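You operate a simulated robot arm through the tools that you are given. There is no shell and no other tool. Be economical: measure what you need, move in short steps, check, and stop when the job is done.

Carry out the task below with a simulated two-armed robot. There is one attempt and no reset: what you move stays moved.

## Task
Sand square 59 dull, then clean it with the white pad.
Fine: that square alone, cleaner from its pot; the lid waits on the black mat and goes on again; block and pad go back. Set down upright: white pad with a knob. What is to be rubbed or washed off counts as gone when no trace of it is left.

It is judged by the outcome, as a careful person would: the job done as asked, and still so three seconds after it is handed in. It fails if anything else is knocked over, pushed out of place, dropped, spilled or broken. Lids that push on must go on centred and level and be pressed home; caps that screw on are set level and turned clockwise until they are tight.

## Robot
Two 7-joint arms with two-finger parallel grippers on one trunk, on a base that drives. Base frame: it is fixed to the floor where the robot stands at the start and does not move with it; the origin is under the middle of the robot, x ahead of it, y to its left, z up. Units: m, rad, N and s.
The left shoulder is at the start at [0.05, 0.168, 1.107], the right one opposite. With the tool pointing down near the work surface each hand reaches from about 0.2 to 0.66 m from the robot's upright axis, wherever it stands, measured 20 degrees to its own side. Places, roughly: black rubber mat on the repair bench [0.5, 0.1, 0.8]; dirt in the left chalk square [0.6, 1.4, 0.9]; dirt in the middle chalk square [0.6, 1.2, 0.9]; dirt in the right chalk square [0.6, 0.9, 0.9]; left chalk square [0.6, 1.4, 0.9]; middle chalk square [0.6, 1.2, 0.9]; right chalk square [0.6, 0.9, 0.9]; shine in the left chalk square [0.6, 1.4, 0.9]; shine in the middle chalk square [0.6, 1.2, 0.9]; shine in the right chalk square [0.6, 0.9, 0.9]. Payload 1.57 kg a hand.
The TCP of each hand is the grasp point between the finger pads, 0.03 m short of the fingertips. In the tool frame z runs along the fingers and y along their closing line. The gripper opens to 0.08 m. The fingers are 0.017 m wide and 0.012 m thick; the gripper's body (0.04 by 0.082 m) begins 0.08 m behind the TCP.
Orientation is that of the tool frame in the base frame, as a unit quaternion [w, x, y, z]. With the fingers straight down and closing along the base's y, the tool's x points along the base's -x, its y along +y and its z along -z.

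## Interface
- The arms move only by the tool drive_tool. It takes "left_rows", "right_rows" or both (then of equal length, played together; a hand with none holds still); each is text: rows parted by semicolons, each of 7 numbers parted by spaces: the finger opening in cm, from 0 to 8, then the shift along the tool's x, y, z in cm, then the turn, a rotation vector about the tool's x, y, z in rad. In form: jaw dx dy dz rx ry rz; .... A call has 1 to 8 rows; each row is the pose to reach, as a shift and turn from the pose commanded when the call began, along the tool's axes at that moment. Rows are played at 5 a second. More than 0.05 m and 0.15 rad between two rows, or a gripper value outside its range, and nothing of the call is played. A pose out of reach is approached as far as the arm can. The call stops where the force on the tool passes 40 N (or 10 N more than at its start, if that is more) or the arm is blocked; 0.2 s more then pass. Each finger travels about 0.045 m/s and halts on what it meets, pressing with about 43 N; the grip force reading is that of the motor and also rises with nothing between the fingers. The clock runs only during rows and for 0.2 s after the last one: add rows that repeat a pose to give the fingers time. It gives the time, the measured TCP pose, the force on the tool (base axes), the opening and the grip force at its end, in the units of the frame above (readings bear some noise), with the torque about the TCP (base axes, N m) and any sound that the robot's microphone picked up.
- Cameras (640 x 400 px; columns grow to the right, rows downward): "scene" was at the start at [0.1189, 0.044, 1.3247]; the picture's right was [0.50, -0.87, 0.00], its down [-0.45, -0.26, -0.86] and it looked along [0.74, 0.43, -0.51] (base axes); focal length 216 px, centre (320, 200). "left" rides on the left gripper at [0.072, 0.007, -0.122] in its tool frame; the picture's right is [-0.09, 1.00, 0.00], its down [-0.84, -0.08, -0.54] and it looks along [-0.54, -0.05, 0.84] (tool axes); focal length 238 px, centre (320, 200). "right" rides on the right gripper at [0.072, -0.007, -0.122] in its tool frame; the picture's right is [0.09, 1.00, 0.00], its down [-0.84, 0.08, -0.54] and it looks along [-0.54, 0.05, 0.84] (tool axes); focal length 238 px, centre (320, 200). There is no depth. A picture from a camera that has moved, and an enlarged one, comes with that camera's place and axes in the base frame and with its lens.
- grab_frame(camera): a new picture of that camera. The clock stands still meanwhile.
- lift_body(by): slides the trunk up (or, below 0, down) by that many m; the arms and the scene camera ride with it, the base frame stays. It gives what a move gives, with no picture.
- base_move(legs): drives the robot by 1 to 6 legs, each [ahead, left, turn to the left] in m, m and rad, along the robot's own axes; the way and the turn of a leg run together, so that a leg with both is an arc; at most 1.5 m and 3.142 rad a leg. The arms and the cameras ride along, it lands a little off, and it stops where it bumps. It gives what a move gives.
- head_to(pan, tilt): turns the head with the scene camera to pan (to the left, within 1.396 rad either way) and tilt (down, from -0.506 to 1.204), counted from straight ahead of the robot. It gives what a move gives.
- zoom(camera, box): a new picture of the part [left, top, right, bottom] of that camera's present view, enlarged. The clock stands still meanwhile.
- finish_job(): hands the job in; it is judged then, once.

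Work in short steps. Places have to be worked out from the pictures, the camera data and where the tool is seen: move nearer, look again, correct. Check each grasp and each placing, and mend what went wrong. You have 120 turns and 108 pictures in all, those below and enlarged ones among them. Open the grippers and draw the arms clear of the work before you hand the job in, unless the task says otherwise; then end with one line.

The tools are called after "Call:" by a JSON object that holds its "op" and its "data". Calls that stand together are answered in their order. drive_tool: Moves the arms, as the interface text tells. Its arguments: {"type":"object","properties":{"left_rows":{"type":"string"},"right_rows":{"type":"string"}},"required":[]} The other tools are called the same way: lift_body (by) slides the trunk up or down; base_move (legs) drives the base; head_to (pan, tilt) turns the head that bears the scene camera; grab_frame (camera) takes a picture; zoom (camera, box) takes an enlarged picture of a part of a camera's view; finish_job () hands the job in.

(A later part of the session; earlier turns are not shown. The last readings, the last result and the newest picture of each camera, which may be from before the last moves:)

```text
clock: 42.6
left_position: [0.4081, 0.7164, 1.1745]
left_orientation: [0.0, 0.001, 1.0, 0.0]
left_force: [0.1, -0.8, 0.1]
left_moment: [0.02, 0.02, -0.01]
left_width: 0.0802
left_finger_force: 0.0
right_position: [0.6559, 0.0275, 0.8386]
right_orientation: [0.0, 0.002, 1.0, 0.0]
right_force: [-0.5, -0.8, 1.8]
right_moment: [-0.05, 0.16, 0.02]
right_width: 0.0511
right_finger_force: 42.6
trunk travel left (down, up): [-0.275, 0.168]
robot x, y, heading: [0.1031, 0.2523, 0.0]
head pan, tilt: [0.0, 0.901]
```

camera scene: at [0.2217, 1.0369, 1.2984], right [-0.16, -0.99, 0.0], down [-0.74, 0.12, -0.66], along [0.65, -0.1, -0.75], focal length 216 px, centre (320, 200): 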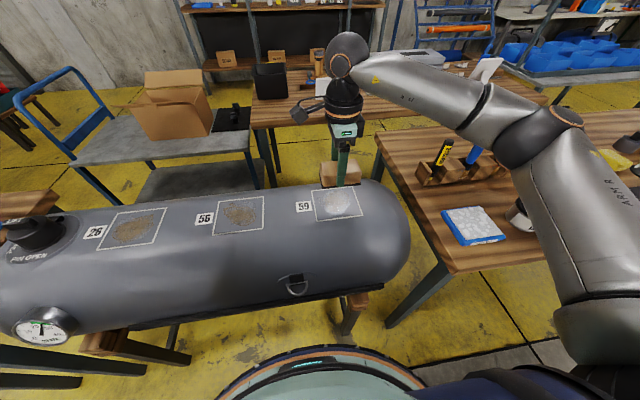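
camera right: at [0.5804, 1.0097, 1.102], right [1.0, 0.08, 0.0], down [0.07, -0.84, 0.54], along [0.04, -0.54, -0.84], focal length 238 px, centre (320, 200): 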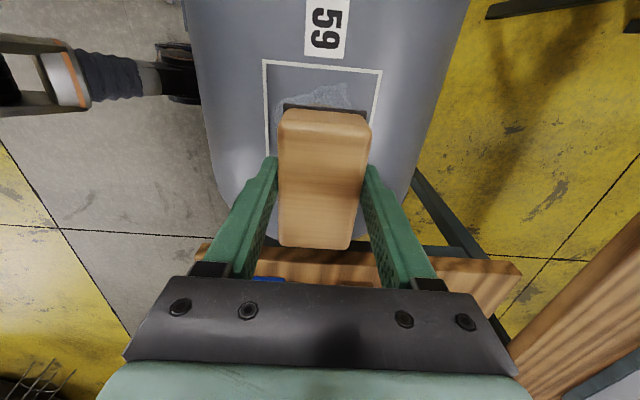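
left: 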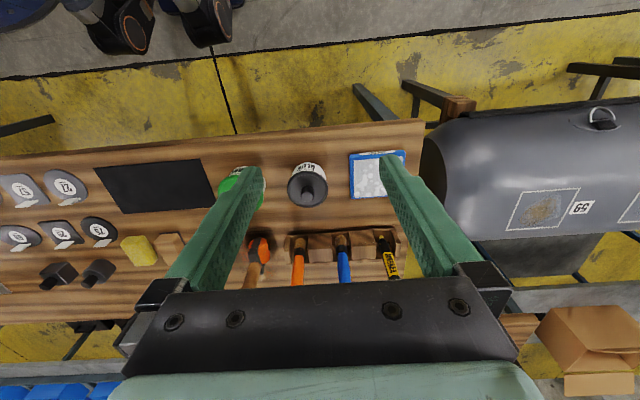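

Touching the bench (force changed to +1.8 N). I open to 7 cm and rise.

Call:
{"op": "drive_tool", "data": {"right_rows": "7 0 0 0 0 0 0; 7 0 0 0 0 0 0; 7 0 0 0 0 0 0; 7 0 0 -4 0 0 0; 7 0 0 -8 0 0 0; 7 0 0 -12 0 0 0"}}

Call:
{"op": "grab_frame", "data": {"camera": "right"}}

Call:
{"op": "grab_frame", "data": {"camera": "scene"}}

```text
clock: 44.0
left_position: [0.4064, 0.7179, 1.1733]
left_orientation: [0.001, 0.001, 1.0, 0.0]
left_force: [-0.2, 0.5, -0.5]
left_moment: [0.01, 0.01, -0.01]
left_width: 0.0801
left_finger_force: 0.0
right_position: [0.6544, 0.0285, 0.9584]
right_orientation: [0.0, 0.001, 1.0, 0.0]
right_force: [-0.1, -0.4, 0.4]
right_moment: [-0.03, 0.01, -0.02]
right_width: 0.07
right_finger_force: 0.1
trunk travel left (down, up): [-0.275, 0.168]
robot x, y, heading: [0.1047, 0.2506, -0.002]
head pan, tilt: [0.0, 0.901]
```

```text
76 pictures are left
camera right: at [0.5815, 0.022, 1.0786], right [-0.09, 1.0, 0.0], down [0.84, 0.08, 0.54], along [0.54, 0.05, -0.84], focal length 238 px, centre (320, 200)
```

right: 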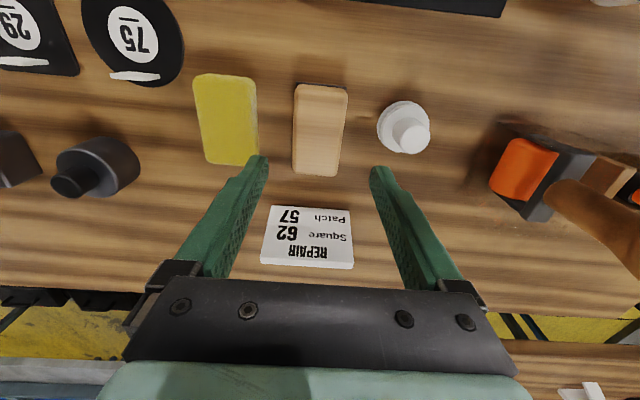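

```text
75 pictures are left
camera scene: at [0.2189, 0.2526, 1.2945], right [0.0, -1.0, 0.0], down [-0.78, 0.0, -0.62], along [0.62, 0.0, -0.78], focal length 216 px, centre (320, 200)
```

scene: 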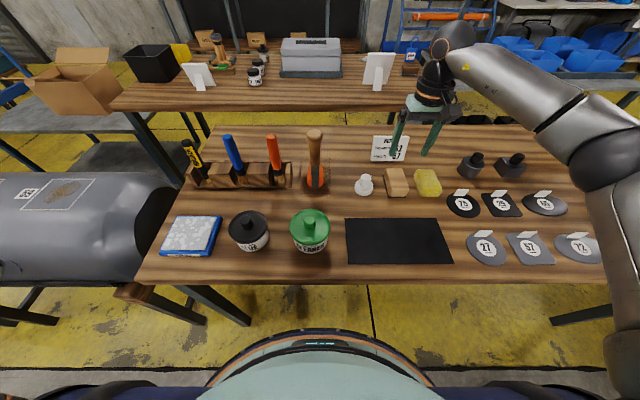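

Block is back in place. Next I raise the hand and go over the cleaner pot's lid knob.

Call:
{"op": "drive_tool", "data": {"right_rows": "7 0 0 -4.8 0 0 0; 7 0 0 -9 0 0 0; 7 3 4.1 -9 0 0 0; 7 6 8.2 -9 0 0 0; 7 9 12.3 -9 0 0 0; 7 12 16.4 -9 0 0 0; 7 15 20.5 -9 0 0 0; 7 17.6 24.8 -9 0 0 0"}}

Call:
{"op": "grab_frame", "data": {"camera": "right"}}

Call:
{"op": "zoom", "data": {"camera": "scene", "box": [250, 190, 370, 270]}}

```text
refused: row 3 steps farther than a row can; nothing moved
```

```text
74 pictures are left
camera right: at [0.5815, 0.022, 1.0786], right [-0.09, 1.0, 0.0], down [0.84, 0.08, 0.54], along [0.54, 0.05, -0.84], focal length 238 px, centre (320, 200)
```

right: 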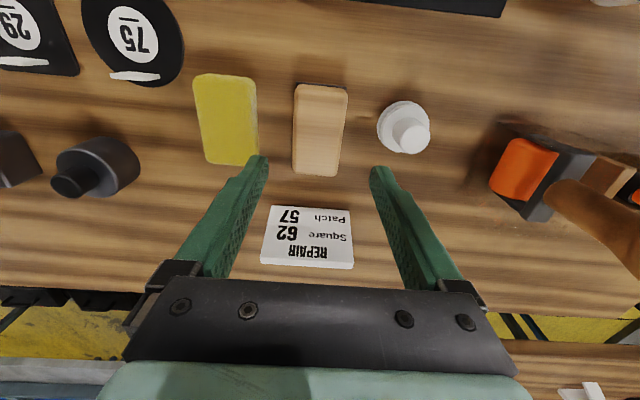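

```text
5.00 times, centred on (310, 230) of scene
camera zoom: at [0.2189, 0.2526, 1.2945], right [0.0, -1.0, 0.0], down [-0.78, 0.0, -0.62], along [0.62, 0.0, -0.78], focal length 1081 px, centre (370, 50)
```

zoom: 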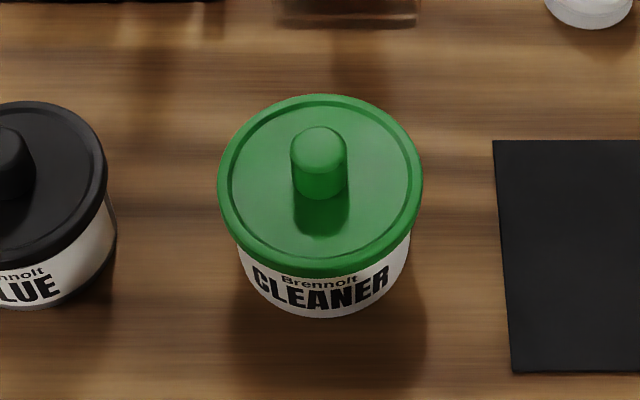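

I split the move into smaller steps.

Call:
{"op": "drive_tool", "data": {"right_rows": "7 0 0 -4.5 0 0 0; 7 0 0 -9 0 0 0; 7 2.7 3.8 -9 0 0 0; 7 5.4 7.6 -9 0 0 0; 7 8.1 11.4 -9 0 0 0; 7 10.8 15.2 -9 0 0 0; 7 13.5 19 -9 0 0 0; 7 16 22.6 -9 0 0 0"}}

Call:
{"op": "grab_frame", "data": {"camera": "right"}}

```text
clock: 45.9
left_position: [0.4067, 0.7185, 1.1732]
left_orientation: [-0.001, 0.001, 1.0, 0.0]
left_force: [1.5, 0.6, 0.7]
left_moment: [0.0, 0.0, -0.01]
left_width: 0.0799
left_finger_force: 0.1
right_position: [0.4947, 0.2521, 1.0494]
right_orientation: [0.001, 0.0, 1.0, 0.0]
right_force: [0.6, -0.2, 0.4]
right_moment: [-0.02, 0.01, 0.0]
right_width: 0.07
right_finger_force: 0.0
trunk travel left (down, up): [-0.275, 0.168]
robot x, y, heading: [0.1057, 0.2522, 0.002]
head pan, tilt: [0.0, 0.901]
```

```text
72 pictures are left
camera right: at [0.4216, 0.2456, 1.1706], right [-0.09, 1.0, 0.0], down [0.84, 0.08, 0.54], along [0.54, 0.05, -0.84], focal length 238 px, centre (320, 200)
```

right: 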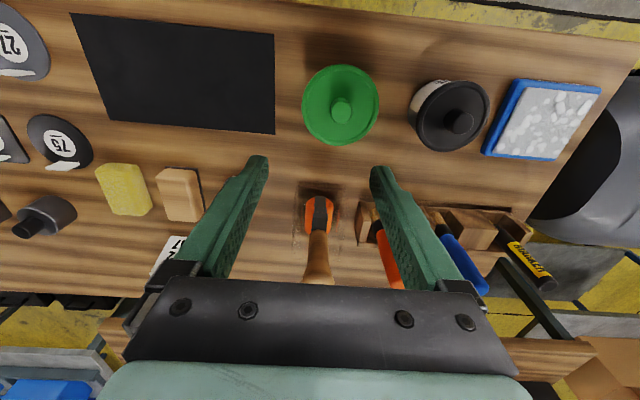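

Knob triangulates to about (0.476, 0.273), with its top at z≈0.911 and the lid top at ≈0.873. I descend around the knob.

Call:
{"op": "drive_tool", "data": {"right_rows": "6 1.9 2.1 2 0 0 0; 6 1.9 2.1 6 0 0 0; 6 1.9 2.1 10 0 0 0; 6 1.9 2.1 12 0 0 0; 6 1.9 2.1 13.8 0 0 0; 6 1.9 2.1 13.8 0 0 0"}}

Call:
{"op": "grab_frame", "data": {"camera": "right"}}

Call:
{"op": "zoom", "data": {"camera": "scene", "box": [250, 190, 370, 270]}}

```text
clock: 47.2
left_position: [0.4077, 0.7176, 1.1733]
left_orientation: [0.0, 0.001, 1.0, 0.0]
left_force: [-0.8, 0.5, 0.5]
left_moment: [0.0, 0.0, -0.01]
left_width: 0.08
left_finger_force: 0.0
right_position: [0.4763, 0.2736, 0.912]
right_orientation: [0.0, 0.0, 1.0, 0.0]
right_force: [0.5, 1.0, -0.5]
right_moment: [0.01, -0.03, -0.02]
right_width: 0.06
right_finger_force: 0.0
trunk travel left (down, up): [-0.275, 0.168]
robot x, y, heading: [0.1028, 0.2547, -0.005]
head pan, tilt: [0.0, 0.901]
```

```text
71 pictures are left
camera right: at [0.4029, 0.2667, 1.0322], right [-0.09, 1.0, 0.0], down [0.84, 0.08, 0.54], along [0.54, 0.05, -0.84], focal length 238 px, centre (320, 200)
```

right: 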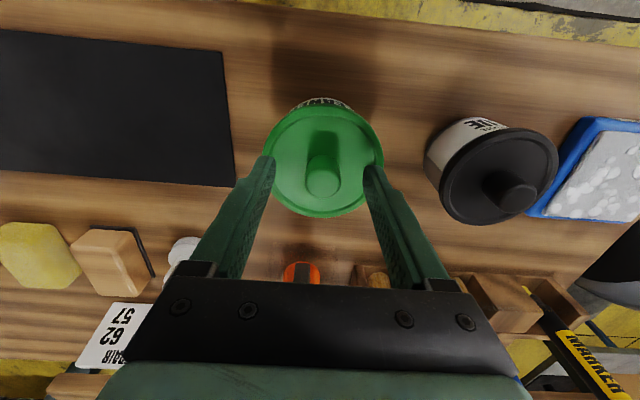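

```text
5.00 times, centred on (310, 230) of scene
camera zoom: at [0.219, 0.2524, 1.2945], right [0.0, -1.0, 0.0], down [-0.78, 0.0, -0.62], along [0.62, 0.0, -0.78], focal length 1081 px, centre (370, 50)
```

zoom: 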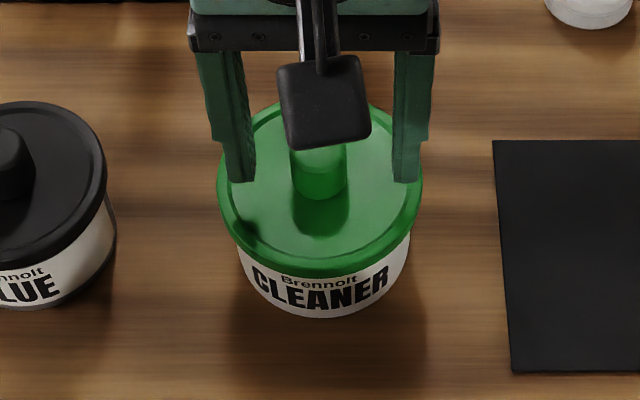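

Centred. I go 5 mm further down and close on the knob.

Call:
{"op": "drive_tool", "data": {"right_rows": "6 0.3 0.1 0.5 0 0 0; 6 0.3 0.1 0.5 0 0 0; 1 0.3 0.1 0.5 0 0 0; 1 0.3 0.1 0.5 0 0 0; 1 0.3 0.1 0.5 0 0 0; 1 0.3 0.1 0.5 0 0 0; 1 0.3 0.1 0.5 0 0 0"}}

```text
clock: 48.9
left_position: [0.4067, 0.7179, 1.1745]
left_orientation: [0.0, 0.0, 1.0, 0.0]
left_force: [0.5, 0.0, 0.5]
left_moment: [0.0, -0.01, 0.01]
left_width: 0.08
left_finger_force: 0.1
right_position: [0.4733, 0.2741, 0.9062]
right_orientation: [0.0, 0.001, 1.0, 0.0]
right_force: [-0.5, 3.0, -0.8]
right_moment: [0.11, -0.02, 0.01]
right_width: 0.022
right_finger_force: 34.6
trunk travel left (down, up): [-0.275, 0.168]
robot x, y, heading: [0.1028, 0.2537, -0.004]
head pan, tilt: [0.0, 0.901]
heard: snap
```

A snap was heard with the grip at 2.2 cm. I look before lifting.

Call:
{"op": "grab_frame", "data": {"camera": "right"}}

Call:
{"op": "zoom", "data": {"camera": "scene", "box": [250, 190, 370, 270]}}

```text
69 pictures are left
camera right: at [0.3996, 0.2682, 1.0271], right [-0.09, 1.0, 0.0], down [0.84, 0.08, 0.54], along [0.54, 0.05, -0.84], focal length 238 px, centre (320, 200)
```

right: 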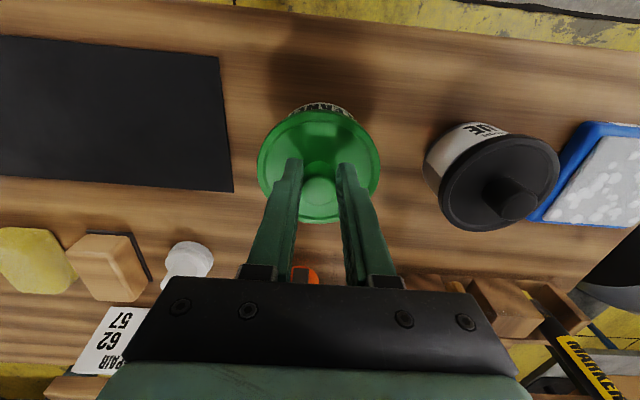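

```text
5.00 times, centred on (310, 230) of scene
camera zoom: at [0.219, 0.2526, 1.2945], right [0.0, -1.0, 0.0], down [-0.78, 0.0, -0.62], along [0.62, 0.0, -0.78], focal length 1081 px, centre (370, 50)
```

zoom: 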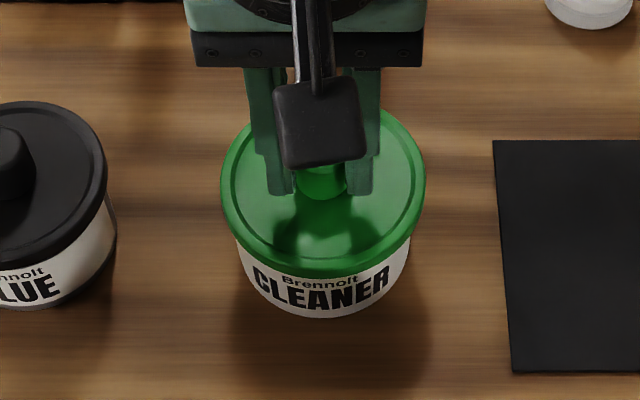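

The snap seems to be the push-on lid coming loose. I lift slowly and straight.

Call:
{"op": "drive_tool", "data": {"right_rows": "1 0 0 -0.5 0 0 0; 1 0 0 -1 0 0 0; 1 0 0 -2 0 0 0; 1 0 0 -3.5 0 0 0; 1 0 0 -6 0 0 0; 1 0 0 -9 0 0 0; 1 0 0 -12 0 0 0"}}

Call:
{"op": "grab_frame", "data": {"camera": "scene"}}

Call:
{"op": "zoom", "data": {"camera": "scene", "box": [250, 190, 370, 270]}}

```text
clock: 50.5
left_position: [0.4064, 0.7172, 1.174]
left_orientation: [0.0, 0.001, 1.0, 0.0]
left_force: [-0.2, -0.4, 1.0]
left_moment: [0.04, 0.0, -0.03]
left_width: 0.08
left_finger_force: 0.1
right_position: [0.4728, 0.2762, 1.0259]
right_orientation: [0.0, 0.0, 1.0, 0.0]
right_force: [-0.5, -0.2, 0.1]
right_moment: [0.03, -0.02, -0.01]
right_width: 0.0219
right_finger_force: 34.7
trunk travel left (down, up): [-0.275, 0.168]
robot x, y, heading: [0.1006, 0.2499, -0.001]
head pan, tilt: [0.0, 0.901]
```

```text
67 pictures are left
camera scene: at [0.2189, 0.2525, 1.2945], right [0.0, -1.0, 0.0], down [-0.78, 0.0, -0.62], along [0.62, 0.0, -0.78], focal length 216 px, centre (320, 200)
```

scene: 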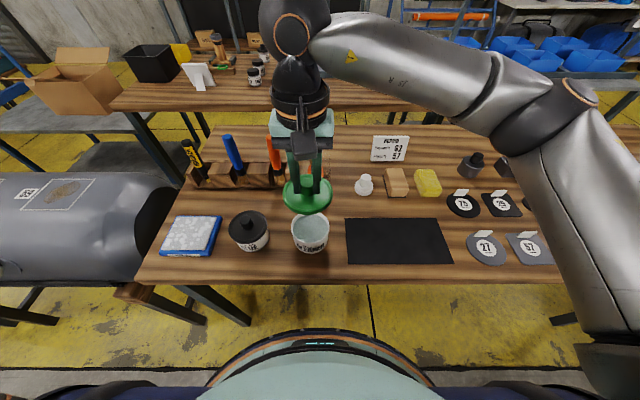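

```text
5.00 times, centred on (310, 230) of scene
camera zoom: at [0.2189, 0.2525, 1.2945], right [0.0, -1.0, 0.0], down [-0.78, 0.0, -0.62], along [0.62, 0.0, -0.78], focal length 1081 px, centre (370, 50)
```

zoom: 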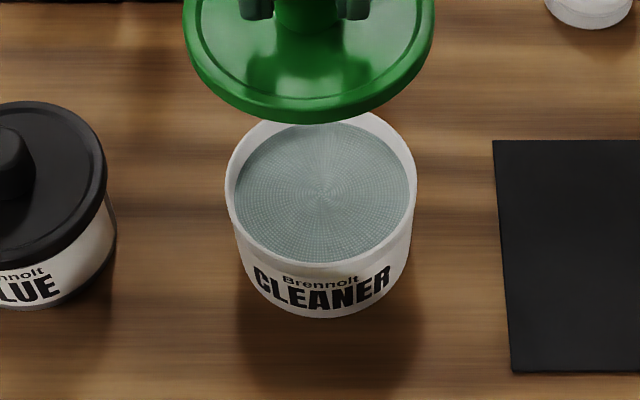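

The lid is off cleanly. I carry it over the black mat and lower it.

Call:
{"op": "drive_tool", "data": {"right_rows": "1 -0.2 -4.3 0 0 0 0; 1 -0.4 -8.6 0 0 0 0; 1 -0.6 -12.9 0 0 0 0; 1 -0.8 -17.2 0 0 0 0; 1 -1 -21 0 0 0 0; 1 -1 -21 4 0 0 0; 1 -1 -21 8 0 0 0; 1 -1 -21 12 0 0 0"}}

Call:
{"op": "drive_tool", "data": {"right_rows": "1 0 0 2 0 0 0; 1 0 0 3 0 0 0; 1 0 0 4 0 0 0; 1 0 0 4.5 0 0 0"}}

Call:
{"op": "zoom", "data": {"camera": "scene", "box": [330, 180, 470, 280]}}

```text
clock: 52.2
left_position: [0.4069, 0.7183, 1.175]
left_orientation: [0.0, 0.001, 1.0, 0.0]
left_force: [-0.6, 0.2, 0.7]
left_moment: [0.0, -0.01, 0.04]
left_width: 0.08
left_finger_force: 0.0
right_position: [0.4832, 0.063, 0.9056]
right_orientation: [0.001, 0.002, 1.0, 0.001]
right_force: [1.0, 0.4, 0.6]
right_moment: [0.02, 0.01, -0.02]
right_width: 0.0102
right_finger_force: 0.0
trunk travel left (down, up): [-0.275, 0.168]
robot x, y, heading: [0.1027, 0.2537, -0.003]
head pan, tilt: [0.0, 0.901]
```

```text
clock: 53.2
left_position: [0.4073, 0.717, 1.1741]
left_orientation: [0.0, 0.001, 1.0, 0.0]
left_force: [0.3, -0.4, -0.5]
left_moment: [0.03, -0.02, -0.02]
left_width: 0.08
left_finger_force: 0.1
right_position: [0.4819, 0.0633, 0.8601]
right_orientation: [0.0, 0.0, 1.0, 0.0]
right_force: [0.5, -0.2, -0.8]
right_moment: [0.0, -0.02, -0.01]
right_width: 0.01
right_finger_force: 0.0
trunk travel left (down, up): [-0.275, 0.168]
robot x, y, heading: [0.1006, 0.2521, -0.004]
head pan, tilt: [0.0, 0.901]
```

```text
4.00 times, centred on (400, 230) of scene
camera zoom: at [0.2191, 0.2524, 1.2945], right [0.0, -1.0, 0.0], down [-0.78, 0.0, -0.62], along [0.62, 0.0, -0.78], focal length 865 px, centre (0, 80)
```

zoom: 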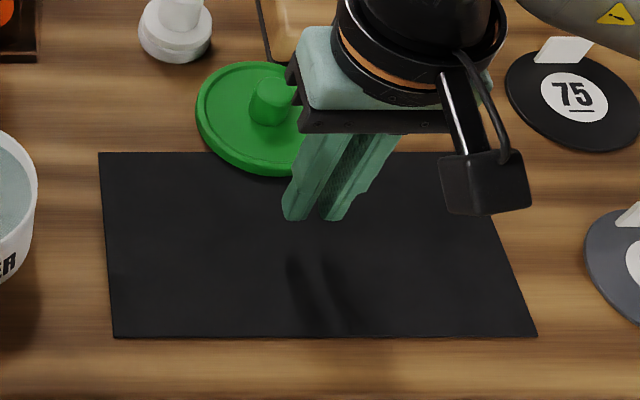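

The lid slipped out on the way and lies upright partly off the mat. I raise the hand and look at the state of things.

Call:
{"op": "drive_tool", "data": {"right_rows": "3 2 0 -4 0 0 0; 6 4 0 -8 0 0 0; 6 6 0 -12 0 0 0; 6 8 0 -16 0 0 0"}}

Call:
{"op": "grab_frame", "data": {"camera": "right"}}

Call:
{"op": "zoom", "data": {"camera": "scene", "box": [290, 150, 450, 260]}}

```text
clock: 54.2
left_position: [0.4055, 0.7182, 1.1747]
left_orientation: [0.001, 0.001, 1.0, 0.0]
left_force: [-0.2, 0.3, 0.2]
left_moment: [-0.03, -0.01, -0.01]
left_width: 0.0803
left_finger_force: 0.0
right_position: [0.4014, 0.0629, 1.0225]
right_orientation: [0.0, 0.001, 1.0, 0.0]
right_force: [1.2, 0.4, -0.4]
right_moment: [0.03, 0.04, 0.02]
right_width: 0.0601
right_finger_force: 0.1
trunk travel left (down, up): [-0.275, 0.168]
robot x, y, heading: [0.1026, 0.2529, -0.005]
head pan, tilt: [0.0, 0.901]
```

```text
64 pictures are left
camera right: at [0.3285, 0.0568, 1.142], right [-0.09, 1.0, 0.0], down [0.84, 0.08, 0.54], along [0.54, 0.05, -0.84], focal length 238 px, centre (320, 200)
```

right: 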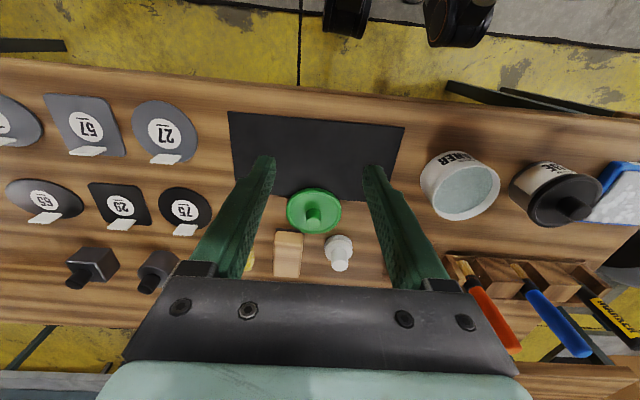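

```text
3.64 times, centred on (370, 205) of scene
camera zoom: at [0.2187, 0.2525, 1.2945], right [0.0, -1.0, 0.0], down [-0.78, 0.0, -0.62], along [0.62, 0.0, -0.78], focal length 786 px, centre (138, 182)
```

zoom: 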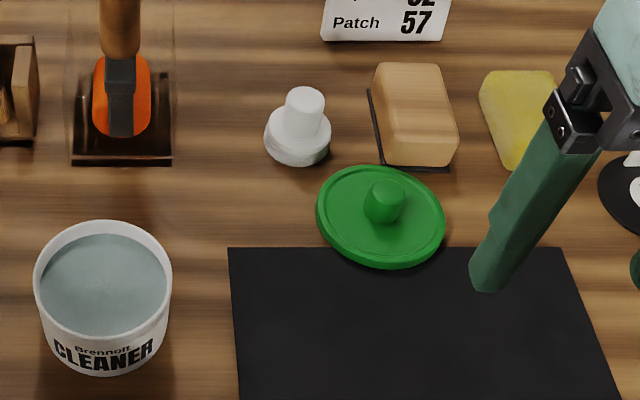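

The lid is upright and nothing else looks disturbed. I move above it for a clean overhead measurement, and this time I'll grip with full force, lower on the knob, and move slower.

Call:
{"op": "drive_tool", "data": {"right_rows": "6 -3.5 0.2 0 0 0 0; 6 -7 0.4 0 0 0 0; 6 -10.5 0.6 0 0 0 0; 6 -13 0.7 0 0 0 0; 6 -14 0.7 2 0 0 0; 6 -14 0.7 2 0 0 0"}}

Call:
{"op": "grab_frame", "data": {"camera": "right"}}

```text
clock: 55.6
left_position: [0.4078, 0.7177, 1.174]
left_orientation: [0.0, 0.001, 1.0, -0.001]
left_force: [0.0, -0.2, -0.4]
left_moment: [0.03, 0.0, -0.04]
left_width: 0.0799
left_finger_force: 0.0
right_position: [0.5408, 0.0706, 0.9998]
right_orientation: [0.0, 0.001, 1.0, -0.001]
right_force: [-0.7, -0.6, -0.1]
right_moment: [-0.01, -0.01, 0.02]
right_width: 0.0599
right_finger_force: 0.2
trunk travel left (down, up): [-0.275, 0.168]
robot x, y, heading: [0.1016, 0.2533, -0.001]
head pan, tilt: [0.0, 0.901]
```

```text
62 pictures are left
camera right: at [0.4686, 0.064, 1.1196], right [-0.09, 1.0, 0.0], down [0.84, 0.08, 0.54], along [0.54, 0.05, -0.84], focal length 238 px, centre (320, 200)
```

right: 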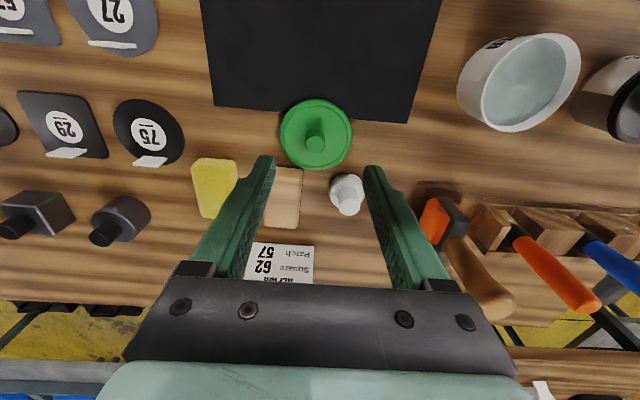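

Lid knob is at about (0.562, 0.070), top z≈0.853. I descend around it to feel the lid top.

Call:
{"op": "drive_tool", "data": {"right_rows": "6 -2.1 0 4 0 0 0; 6 -2.1 0 8 0 0 0; 6 -2.1 0 12 0 0 0; 6 -2.1 0 14 0 0 0; 6 -2.1 0 14 0 0 0"}}

Call:
{"op": "grab_frame", "data": {"camera": "right"}}

Call:
{"op": "zoom", "data": {"camera": "scene", "box": [330, 160, 450, 240]}}

```text
clock: 56.9
left_position: [0.4072, 0.7168, 1.174]
left_orientation: [0.0, 0.001, 1.0, 0.0]
left_force: [-0.4, 0.0, -1.1]
left_moment: [-0.01, -0.03, 0.0]
left_width: 0.0798
left_finger_force: 0.0
right_position: [0.5627, 0.0723, 0.8591]
right_orientation: [0.0, 0.001, 1.0, 0.0]
right_force: [-0.2, 0.3, 0.2]
right_moment: [0.0, 0.01, 0.0]
right_width: 0.0601
right_finger_force: 0.0
trunk travel left (down, up): [-0.275, 0.168]
robot x, y, heading: [0.0975, 0.2542, -0.001]
head pan, tilt: [0.0, 0.901]
```

```text
61 pictures are left
camera right: at [0.4905, 0.0651, 0.9786], right [-0.09, 1.0, 0.0], down [0.84, 0.08, 0.54], along [0.54, 0.05, -0.84], focal length 238 px, centre (320, 200)
```

right: 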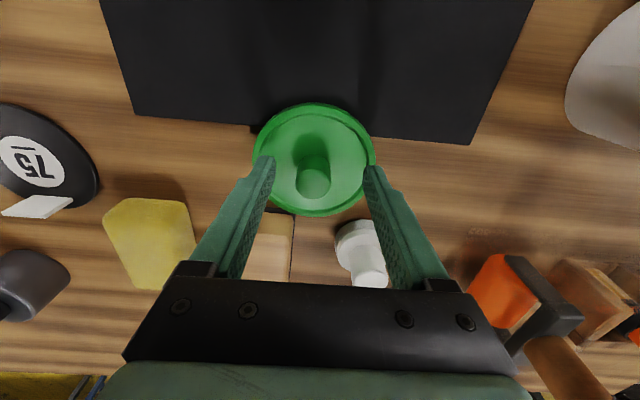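

```text
5.00 times, centred on (390, 200) of scene
camera zoom: at [0.219, 0.2524, 1.2945], right [0.0, -1.0, 0.0], down [-0.78, 0.0, -0.62], along [0.62, 0.0, -0.78], focal length 1081 px, centre (-30, 200)
```

zoom: 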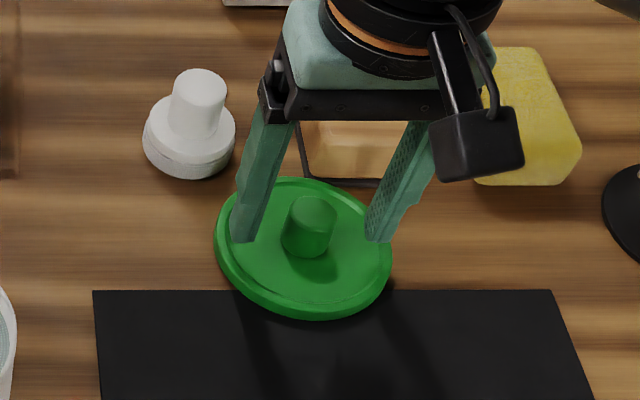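

Straddling well. I lower in small steps to feel the lid top.

Call:
{"op": "drive_tool", "data": {"right_rows": "6 0 -0.2 0.3 0 0 0; 6 0 -0.2 0.6 0 0 0; 6 0 -0.2 0.8 0 0 0; 6 0 -0.2 0.8 0 0 0"}}

Call:
{"op": "zoom", "data": {"camera": "scene", "box": [360, 180, 420, 220]}}

```text
clock: 57.9
left_position: [0.4075, 0.7171, 1.1739]
left_orientation: [0.0, 0.001, 1.0, 0.0]
left_force: [-0.2, -0.3, -0.3]
left_moment: [0.02, -0.01, -0.01]
left_width: 0.0799
left_finger_force: 0.1
right_position: [0.5638, 0.0705, 0.8514]
right_orientation: [0.0, 0.001, 1.0, 0.0]
right_force: [-0.4, -0.6, 1.1]
right_moment: [0.03, -0.06, 0.0]
right_width: 0.06
right_finger_force: 0.0
trunk travel left (down, up): [-0.275, 0.168]
robot x, y, heading: [0.101, 0.2517, -0.0]
head pan, tilt: [0.0, 0.901]
```

```text
10.00 times, centred on (390, 200) of scene
camera zoom: at [0.2191, 0.2524, 1.2945], right [0.0, -1.0, 0.0], down [-0.78, 0.0, -0.62], along [0.62, 0.0, -0.78], focal length 2162 px, centre (-380, 200)
```

zoom: 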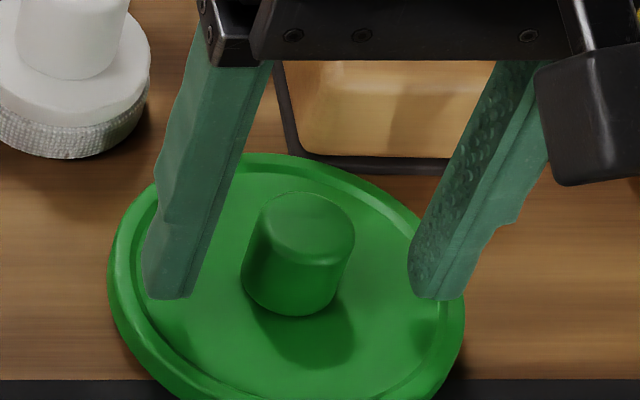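

Tips just touch the lid top. I close fully on the knob here with maximum grip.

Call:
{"op": "drive_tool", "data": {"right_rows": "6 0 0 -0.1 0 0 0; 0 0 0 -0.1 0 0 0; 0 0 0 -0.1 0 0 0; 0 0 0 -0.1 0 0 0; 0 0 0 -0.1 0 0 0; 0 0 0 -0.1 0 0 0; 0 0 0 -0.1 0 0 0"}}

Call:
{"op": "drive_tool", "data": {"right_rows": "0 0 0 -0.5 0 0 0; 0 0 0 -1.2 0 0 0; 0 0 0 -2 0 0 0; 0 0 0 -3 0 0 0; 0 0 0 -3 0 0 0"}}

Call:
{"op": "zoom", "data": {"camera": "scene", "box": [330, 160, 450, 240]}}

Call:
{"op": "grab_frame", "data": {"camera": "right"}}

```text
clock: 59.5
left_position: [0.406, 0.718, 1.1738]
left_orientation: [0.0, 0.001, 1.0, 0.0]
left_force: [0.3, -0.2, 0.6]
left_moment: [0.0, 0.04, 0.0]
left_width: 0.0802
left_finger_force: 0.1
right_position: [0.563, 0.0702, 0.8531]
right_orientation: [0.0, 0.001, 1.0, 0.0]
right_force: [0.4, 0.6, 0.4]
right_moment: [-0.02, -0.03, 0.01]
right_width: 0.0234
right_finger_force: 36.2
trunk travel left (down, up): [-0.275, 0.168]
robot x, y, heading: [0.1067, 0.2496, -0.003]
head pan, tilt: [0.0, 0.901]
```

```text
clock: 60.6
left_position: [0.4069, 0.7176, 1.1748]
left_orientation: [0.001, 0.001, 1.0, 0.0]
left_force: [-0.3, -0.1, 0.1]
left_moment: [0.0, -0.01, 0.0]
left_width: 0.0799
left_finger_force: 0.2
right_position: [0.5619, 0.0694, 0.8846]
right_orientation: [0.0, 0.001, 1.0, 0.0]
right_force: [0.8, 0.6, 0.2]
right_moment: [0.03, 0.01, 0.02]
right_width: 0.0236
right_finger_force: 35.4
trunk travel left (down, up): [-0.275, 0.168]
robot x, y, heading: [0.1038, 0.252, -0.004]
head pan, tilt: [0.0, 0.901]
```

```text
5.00 times, centred on (390, 200) of scene
camera zoom: at [0.2191, 0.2524, 1.2945], right [0.0, -1.0, 0.0], down [-0.78, 0.0, -0.62], along [0.62, 0.0, -0.78], focal length 1081 px, centre (-30, 200)
```

zoom: 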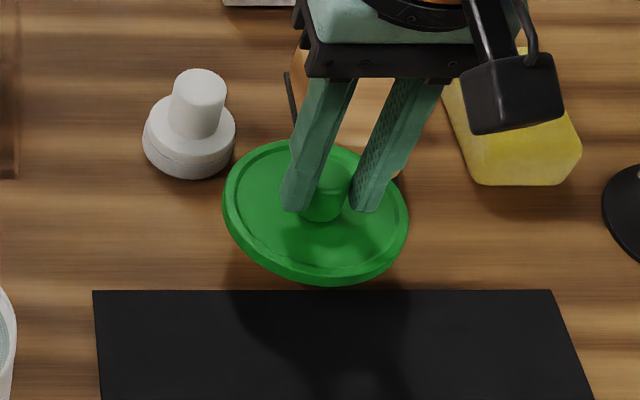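

```text
57 pictures are left
camera right: at [0.4908, 0.0623, 1.0053], right [-0.09, 1.0, 0.0], down [0.84, 0.08, 0.54], along [0.54, 0.05, -0.84], focal length 238 px, centre (320, 200)
```

right: 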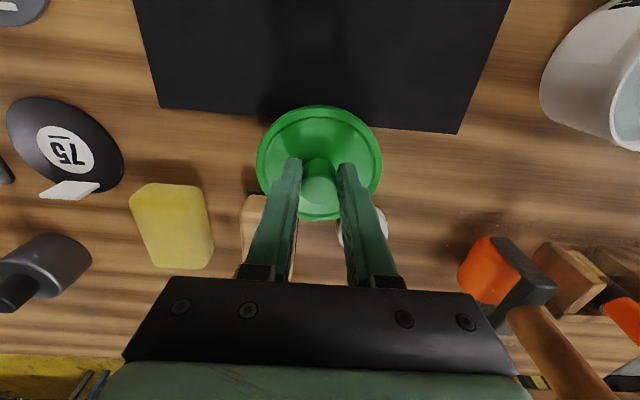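

Held now, lower on the knob. I carry it slowly over the mat.

Call:
{"op": "drive_tool", "data": {"right_rows": "0 0.4 0 0 0 0 0; 0 1.2 0 0 0 0 0; 0 2.4 0 0 0 0 0; 0 3.6 0 0 0 0 0; 0 4.8 -0.1 0 0 0 0; 0 6 -0.1 0 0 0 0; 0 7 -0.1 0 0 0 0; 0 7.6 -0.1 0 0 0 0"}}

Call:
{"op": "drive_tool", "data": {"right_rows": "0 0 0 0.8 0 0 0; 0 0 0 1.6 0 0 0; 0 0 0 2.2 0 0 0; 0 0 0 2.5 0 0 0; 0 0 0 2.7 0 0 0; 0 0 0 2.7 0 0 0"}}

Call:
{"op": "zoom", "data": {"camera": "scene", "box": [330, 180, 470, 280]}}

```text
clock: 62.5
left_position: [0.4066, 0.7176, 1.1745]
left_orientation: [0.0, 0.001, 1.0, 0.0]
left_force: [0.3, -0.4, 0.5]
left_moment: [-0.01, 0.03, 0.01]
left_width: 0.0801
left_finger_force: 0.0
right_position: [0.4874, 0.0678, 0.8839]
right_orientation: [0.0, 0.001, 1.0, 0.0]
right_force: [-0.2, 0.6, -0.7]
right_moment: [0.0, 0.02, 0.0]
right_width: 0.0232
right_finger_force: 35.9
trunk travel left (down, up): [-0.275, 0.168]
robot x, y, heading: [0.0993, 0.2535, -0.001]
head pan, tilt: [0.0, 0.901]
```

```text
clock: 63.9
left_position: [0.407, 0.7186, 1.1737]
left_orientation: [0.0, 0.0, 1.0, 0.0]
left_force: [0.7, 0.3, 0.3]
left_moment: [-0.01, -0.01, -0.04]
left_width: 0.0799
left_finger_force: 0.0
right_position: [0.4873, 0.0684, 0.8559]
right_orientation: [0.0, 0.001, 1.0, 0.0]
right_force: [0.2, 0.1, -0.2]
right_moment: [-0.01, -0.01, -0.04]
right_width: 0.0234
right_finger_force: 35.6
trunk travel left (down, up): [-0.275, 0.168]
robot x, y, heading: [0.1067, 0.2528, -0.001]
head pan, tilt: [0.0, 0.901]
```

```text
4.00 times, centred on (400, 230) of scene
camera zoom: at [0.2191, 0.2524, 1.2945], right [0.0, -1.0, 0.0], down [-0.78, 0.0, -0.62], along [0.62, 0.0, -0.78], focal length 865 px, centre (0, 80)
```

zoom: 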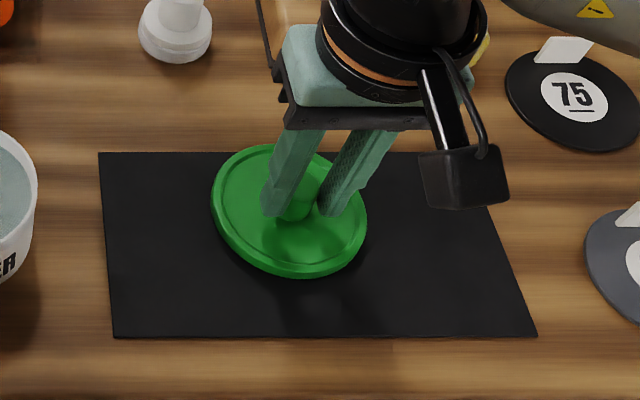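

It is over the mat; I lower the last few millimetres to touch.

Call:
{"op": "drive_tool", "data": {"right_rows": "0 0 0 0.15 0 0 0; 0 0 0 0.3 0 0 0; 0 0 0 0.3 0 0 0"}}

```text
clock: 64.7
left_position: [0.4054, 0.7179, 1.1753]
left_orientation: [0.001, 0.001, 1.0, 0.0]
left_force: [0.9, 0.1, -0.3]
left_moment: [0.01, -0.04, -0.01]
left_width: 0.08
left_finger_force: 0.1
right_position: [0.4877, 0.0686, 0.8551]
right_orientation: [0.003, 0.001, 1.0, 0.0]
right_force: [-5.9, -2.4, 19.8]
right_moment: [-0.11, -0.9, -0.11]
right_width: 0.0232
right_finger_force: 35.6
trunk travel left (down, up): [-0.275, 0.168]
robot x, y, heading: [0.0988, 0.2546, -0.004]
head pan, tilt: [0.0, 0.901]
```

Contact made (20 N). I ease off 2 mm, open, and rise.

Call:
{"op": "drive_tool", "data": {"right_rows": "0 0 0 -0.25 0 0 0; 6 0 0 -0.25 0 0 0; 6 0 0 -0.25 0 0 0; 6 0 0 -0.25 0 0 0; 6 0 0 -0.25 0 0 0; 6 0 0 -4 0 0 0; 6 0 0 -8 0 0 0; 6 0 0 -12 0 0 0"}}

Call:
{"op": "zoom", "data": {"camera": "scene", "box": [290, 150, 470, 270]}}

Call:
{"op": "grab_frame", "data": {"camera": "right"}}

```text
clock: 66.5
left_position: [0.4067, 0.7175, 1.1738]
left_orientation: [0.0, 0.001, 1.0, 0.0]
left_force: [0.1, 0.6, 0.1]
left_moment: [-0.05, -0.03, 0.02]
left_width: 0.0799
left_finger_force: 0.0
right_position: [0.4888, 0.0695, 0.9734]
right_orientation: [0.0, 0.002, 1.0, -0.001]
right_force: [-0.2, -0.3, -0.1]
right_moment: [-0.03, 0.0, -0.01]
right_width: 0.0599
right_finger_force: 0.1
trunk travel left (down, up): [-0.275, 0.168]
robot x, y, heading: [0.1038, 0.2532, -0.004]
head pan, tilt: [0.0, 0.901]
```

```text
3.33 times, centred on (380, 210) of scene
camera zoom: at [0.219, 0.2526, 1.2945], right [0.0, -1.0, 0.0], down [-0.78, 0.0, -0.62], along [0.62, 0.0, -0.78], focal length 720 px, centre (120, 167)
```

zoom: 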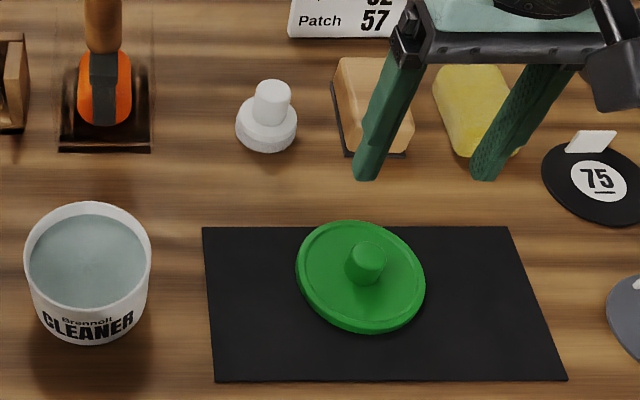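

```text
54 pictures are left
camera right: at [0.416, 0.0621, 1.0949], right [-0.09, 1.0, 0.0], down [0.84, 0.08, 0.54], along [0.54, 0.05, -0.84], focal length 238 px, centre (320, 200)
```

right: 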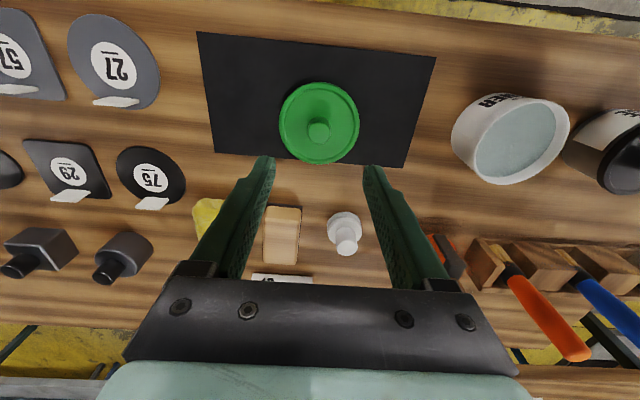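

The lid is on the mat, upright. Now I move above the white pad's knob.

Call:
{"op": "drive_tool", "data": {"right_rows": "6 -4 1.2 0 0 0 0; 6 -8 2.4 0 0 0 0; 6 -12 3.6 0 0 0 0; 6 -14.5 4.7 0 0 0 0; 6 -14.5 4.7 2 0 0 0; 6 -14.5 4.7 2 0 0 0"}}

Call:
{"op": "grab_frame", "data": {"camera": "right"}}

Call:
{"op": "zoom", "data": {"camera": "scene", "box": [320, 140, 420, 205]}}

```text
clock: 67.8
left_position: [0.4063, 0.7177, 1.1735]
left_orientation: [0.0, 0.001, 1.0, 0.0]
left_force: [0.1, -0.2, -0.9]
left_moment: [0.04, -0.02, 0.0]
left_width: 0.0801
left_finger_force: 0.2
right_position: [0.6322, 0.1141, 0.9524]
right_orientation: [0.0, 0.001, 1.0, 0.0]
right_force: [-0.9, -1.0, -0.5]
right_moment: [0.04, -0.05, 0.03]
right_width: 0.0601
right_finger_force: 0.0
trunk travel left (down, up): [-0.275, 0.168]
robot x, y, heading: [0.1033, 0.253, -0.003]
head pan, tilt: [0.0, 0.901]
```

```text
53 pictures are left
camera right: at [0.5597, 0.1083, 1.0742], right [-0.09, 1.0, 0.0], down [0.84, 0.08, 0.54], along [0.54, 0.05, -0.84], focal length 238 px, centre (320, 200)
```

right: 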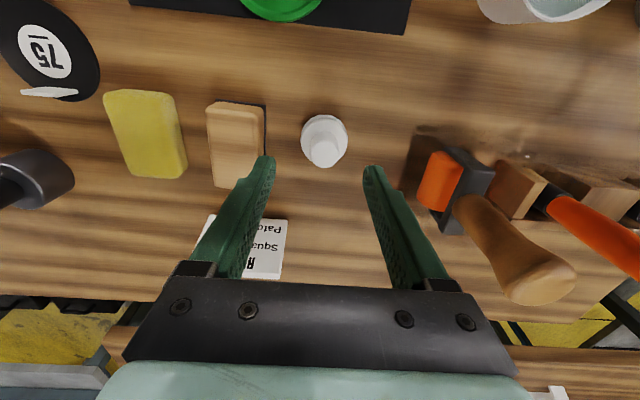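

```text
6.15 times, centred on (370, 172) of scene
camera zoom: at [0.219, 0.2525, 1.2945], right [0.0, -1.0, 0.0], down [-0.78, 0.0, -0.62], along [0.62, 0.0, -0.78], focal length 1330 px, centre (12, 369)
```

zoom: 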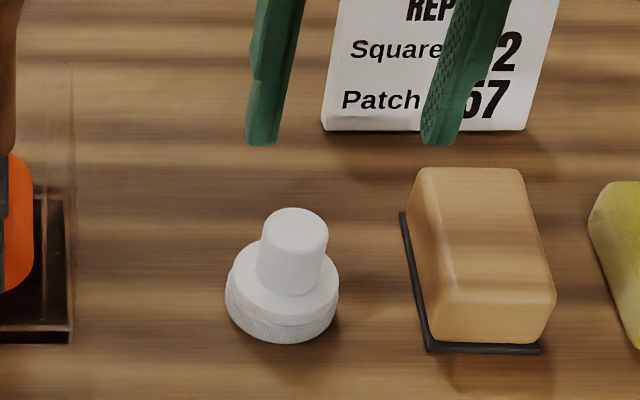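

Pad knob at about (0.642, 0.121), top z≈0.864. I descend around it.

Call:
{"op": "drive_tool", "data": {"right_rows": "6 -1 0.7 1 0 0 0; 6 -1 0.7 5 0 0 0; 6 -1 0.7 8 0 0 0; 6 -1 0.7 9 0 0 0; 6 -1 0.7 9 0 0 0"}}

Call:
{"op": "grab_frame", "data": {"camera": "right"}}

Call:
{"op": "zoom", "data": {"camera": "scene", "box": [320, 140, 420, 205]}}

```text
clock: 69.0
left_position: [0.4074, 0.7185, 1.174]
left_orientation: [0.0, 0.001, 1.0, -0.001]
left_force: [0.5, 0.3, -0.1]
left_moment: [-0.04, -0.04, -0.03]
left_width: 0.0801
left_finger_force: 0.1
right_position: [0.6431, 0.1224, 0.8633]
right_orientation: [0.0, 0.001, 1.0, -0.001]
right_force: [0.2, -0.3, -0.5]
right_moment: [-0.03, 0.0, 0.0]
right_width: 0.06
right_finger_force: 0.1
trunk travel left (down, up): [-0.275, 0.168]
robot x, y, heading: [0.1034, 0.2533, -0.002]
head pan, tilt: [0.0, 0.901]
```

```text
51 pictures are left
camera right: at [0.5703, 0.116, 0.9841], right [-0.09, 1.0, 0.0], down [0.84, 0.08, 0.54], along [0.54, 0.05, -0.84], focal length 238 px, centre (320, 200)
```

right: 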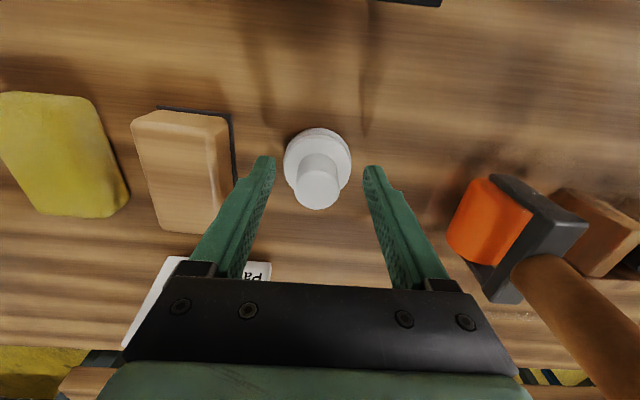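

```text
6.15 times, centred on (370, 172) of scene
camera zoom: at [0.2191, 0.2524, 1.2945], right [0.0, -1.0, 0.0], down [-0.78, 0.0, -0.62], along [0.62, 0.0, -0.78], focal length 1330 px, centre (12, 369)
```

zoom: 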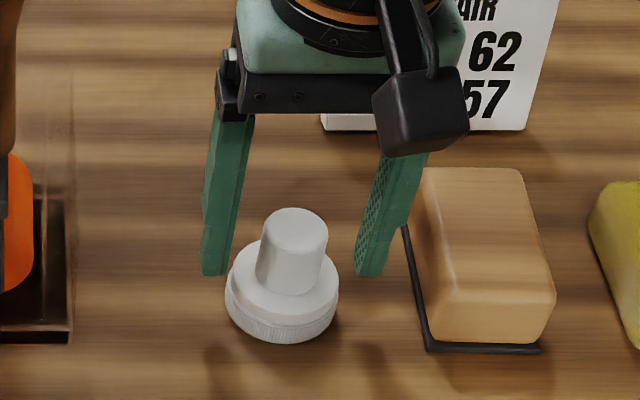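

Centred. Disc top is estimated at z≈0.822, so I lower 7 mm (tips at 0.826) and close fully on the knob.

Call:
{"op": "drive_tool", "data": {"right_rows": "6 0 0 0.4 0 0 0; 6 0 0 0.7 0 0 0; 0 0 0 0.7 0 0 0; 0 0 0 0.7 0 0 0; 0 0 0 0.7 0 0 0; 0 0 0 0.7 0 0 0; 0 0 0 0.7 0 0 0"}}

Call:
{"op": "zoom", "data": {"camera": "scene", "box": [320, 140, 420, 205]}}

```text
clock: 70.7
left_position: [0.4067, 0.7171, 1.1743]
left_orientation: [0.001, 0.002, 1.0, 0.0]
left_force: [-0.8, -0.4, 0.7]
left_moment: [0.0, 0.0, -0.02]
left_width: 0.0801
left_finger_force: 0.0
right_position: [0.6423, 0.1226, 0.8551]
right_orientation: [0.0, 0.001, 1.0, 0.0]
right_force: [-0.8, -0.4, -0.2]
right_moment: [-0.01, -0.01, -0.01]
right_width: 0.0286
right_finger_force: 38.3
trunk travel left (down, up): [-0.275, 0.168]
robot x, y, heading: [0.103, 0.2511, -0.001]
head pan, tilt: [0.0, 0.901]
```

```text
6.15 times, centred on (370, 172) of scene
camera zoom: at [0.2191, 0.2524, 1.2945], right [0.0, -1.0, 0.0], down [-0.78, 0.0, -0.62], along [0.62, 0.0, -0.78], focal length 1330 px, centre (12, 369)
```

zoom: 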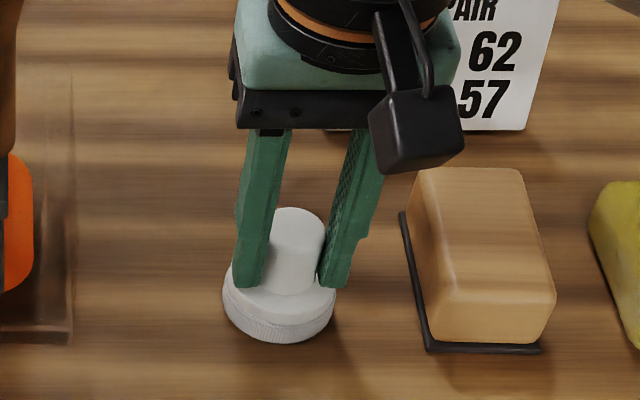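

The knob is gripped (2.86 cm). I lift gently and carry the pad slowly toward the pot.

Call:
{"op": "drive_tool", "data": {"right_rows": "0 0 0 -0.5 0 0 0; 0 0 0 -1.5 0 0 0; 0 0 0 -3 0 0 0; 0 0 0 -5 0 0 0; 0 0 0 -7 0 0 0; 0 0 0 -9 0 0 0; 0 0 0 -11 0 0 0; 0 0 0 -12.5 0 0 0"}}

Call:
{"op": "drive_tool", "data": {"right_rows": "0 1 0 0 0 0 0; 0 3 0 0 0 0 0; 0 5.5 0 0 0 0 0; 0 8 0 0 0 0 0; 0 10.5 0 0 0 0 0; 0 13 0 0 0 0 0; 0 15.5 0 0 0 0 0; 0 16.6 0 0 0 0 0"}}

Call:
{"op": "drive_tool", "data": {"right_rows": "0 0 1 0 0 0 0; 0 0 3 0 0 0 0; 0 0 5.5 0 0 0 0; 0 0 8 0 0 0 0; 0 0 10.5 0 0 0 0; 0 0 13 0 0 0 0; 0 0 14.5 0 0 0 0; 0 0 15 0 0 0 0"}}

Call:
{"op": "grab_frame", "data": {"camera": "right"}}

Call:
{"op": "zoom", "data": {"camera": "scene", "box": [250, 180, 370, 260]}}

```text
clock: 72.5
left_position: [0.4073, 0.7171, 1.1742]
left_orientation: [0.0, 0.0, 1.0, 0.0]
left_force: [-0.1, -0.1, 0.5]
left_moment: [0.01, 0.03, -0.02]
left_width: 0.0801
left_finger_force: 0.0
right_position: [0.6427, 0.1215, 0.9806]
right_orientation: [0.001, 0.0, 1.0, -0.001]
right_force: [-1.0, -0.7, -0.6]
right_moment: [-0.02, 0.0, -0.01]
right_width: 0.0285
right_finger_force: 38.6
trunk travel left (down, up): [-0.275, 0.168]
robot x, y, heading: [0.1016, 0.2547, -0.002]
head pan, tilt: [0.0, 0.901]
```

```text
clock: 74.2
left_position: [0.406, 0.7172, 1.1743]
left_orientation: [0.0, 0.001, 1.0, 0.0]
left_force: [-0.4, 1.2, -0.7]
left_moment: [0.01, 0.0, 0.01]
left_width: 0.0799
left_finger_force: 0.0
right_position: [0.4751, 0.1205, 0.9802]
right_orientation: [0.0, 0.001, 1.0, 0.0]
right_force: [0.0, 0.5, -1.6]
right_moment: [-0.02, 0.02, 0.01]
right_width: 0.0283
right_finger_force: 38.8
trunk travel left (down, up): [-0.275, 0.168]
robot x, y, heading: [0.1027, 0.254, -0.001]
head pan, tilt: [0.0, 0.901]
```

```text
clock: 76.0
left_position: [0.4085, 0.7181, 1.1731]
left_orientation: [0.0, 0.0, 1.0, 0.0]
left_force: [-0.8, 0.1, -0.7]
left_moment: [-0.01, 0.01, 0.02]
left_width: 0.0801
left_finger_force: 0.1
right_position: [0.476, 0.2742, 0.9802]
right_orientation: [0.0, 0.001, 1.0, 0.0]
right_force: [0.6, 0.3, 0.2]
right_moment: [-0.01, 0.0, 0.03]
right_width: 0.0284
right_finger_force: 38.7
trunk travel left (down, up): [-0.275, 0.168]
robot x, y, heading: [0.1022, 0.2521, -0.003]
head pan, tilt: [0.0, 0.901]
```

```text
48 pictures are left
camera right: at [0.4039, 0.2674, 1.1014], right [-0.09, 1.0, 0.0], down [0.84, 0.08, 0.54], along [0.54, 0.05, -0.84], focal length 238 px, centre (320, 200)
```

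right: 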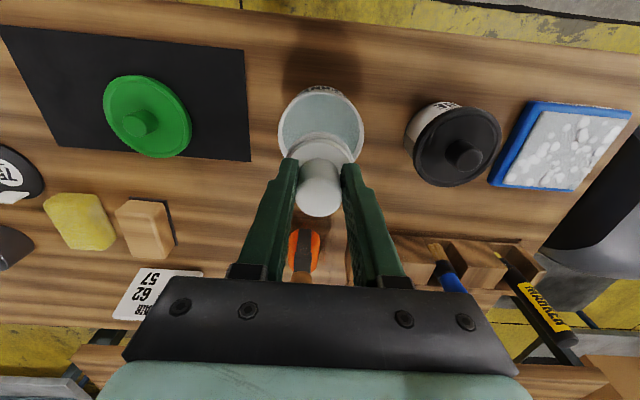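

```text
5.00 times, centred on (310, 220) of scene
camera zoom: at [0.2191, 0.2524, 1.2945], right [0.0, -1.0, 0.0], down [-0.78, 0.0, -0.62], along [0.62, 0.0, -0.78], focal length 1081 px, centre (370, 100)
```

zoom: 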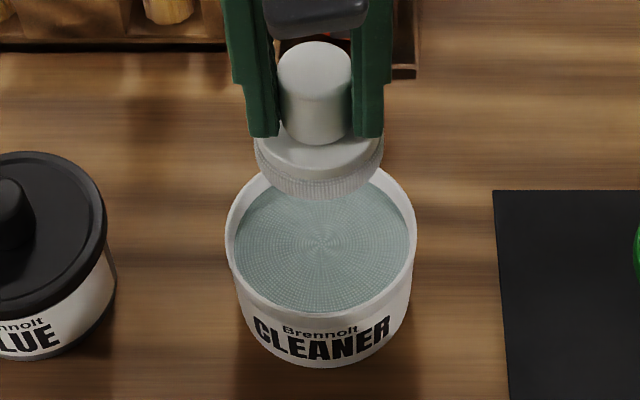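

The pad is level and centred over the pot. I lower it into the cleaner.

Call:
{"op": "drive_tool", "data": {"right_rows": "0 0 0 1 0 0 0; 0 0 0 2.5 0 0 0; 0 0 0 4 0 0 0; 0 0 0 5.5 0 0 0; 0 0 0 6.5 0 0 0; 0 0 0 7 0 0 0"}}

Call:
{"op": "zoom", "data": {"camera": "scene", "box": [250, 180, 370, 260]}}

```text
clock: 77.5
left_position: [0.4073, 0.7169, 1.1736]
left_orientation: [0.0, 0.001, 1.0, 0.0]
left_force: [0.1, 0.0, 1.0]
left_moment: [-0.01, -0.04, 0.01]
left_width: 0.08
left_finger_force: 0.0
right_position: [0.4754, 0.2733, 0.9121]
right_orientation: [0.0, 0.0, 1.0, 0.0]
right_force: [-0.1, -0.4, -0.8]
right_moment: [-0.02, 0.02, 0.01]
right_width: 0.0282
right_finger_force: 38.7
trunk travel left (down, up): [-0.275, 0.168]
robot x, y, heading: [0.1025, 0.254, -0.003]
head pan, tilt: [0.0, 0.901]
```

```text
5.00 times, centred on (310, 220) of scene
camera zoom: at [0.2191, 0.2524, 1.2945], right [0.0, -1.0, 0.0], down [-0.78, 0.0, -0.62], along [0.62, 0.0, -0.78], focal length 1081 px, centre (370, 100)
```

zoom: 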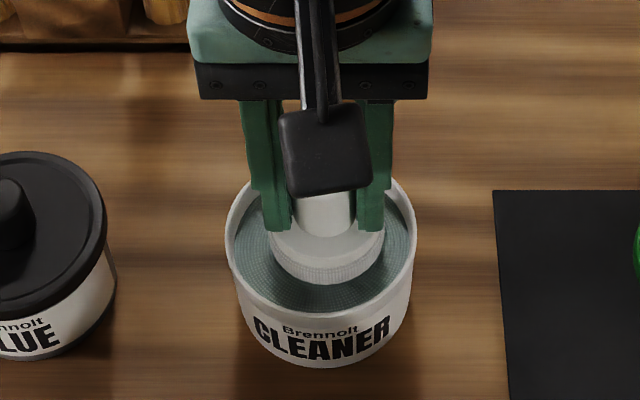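

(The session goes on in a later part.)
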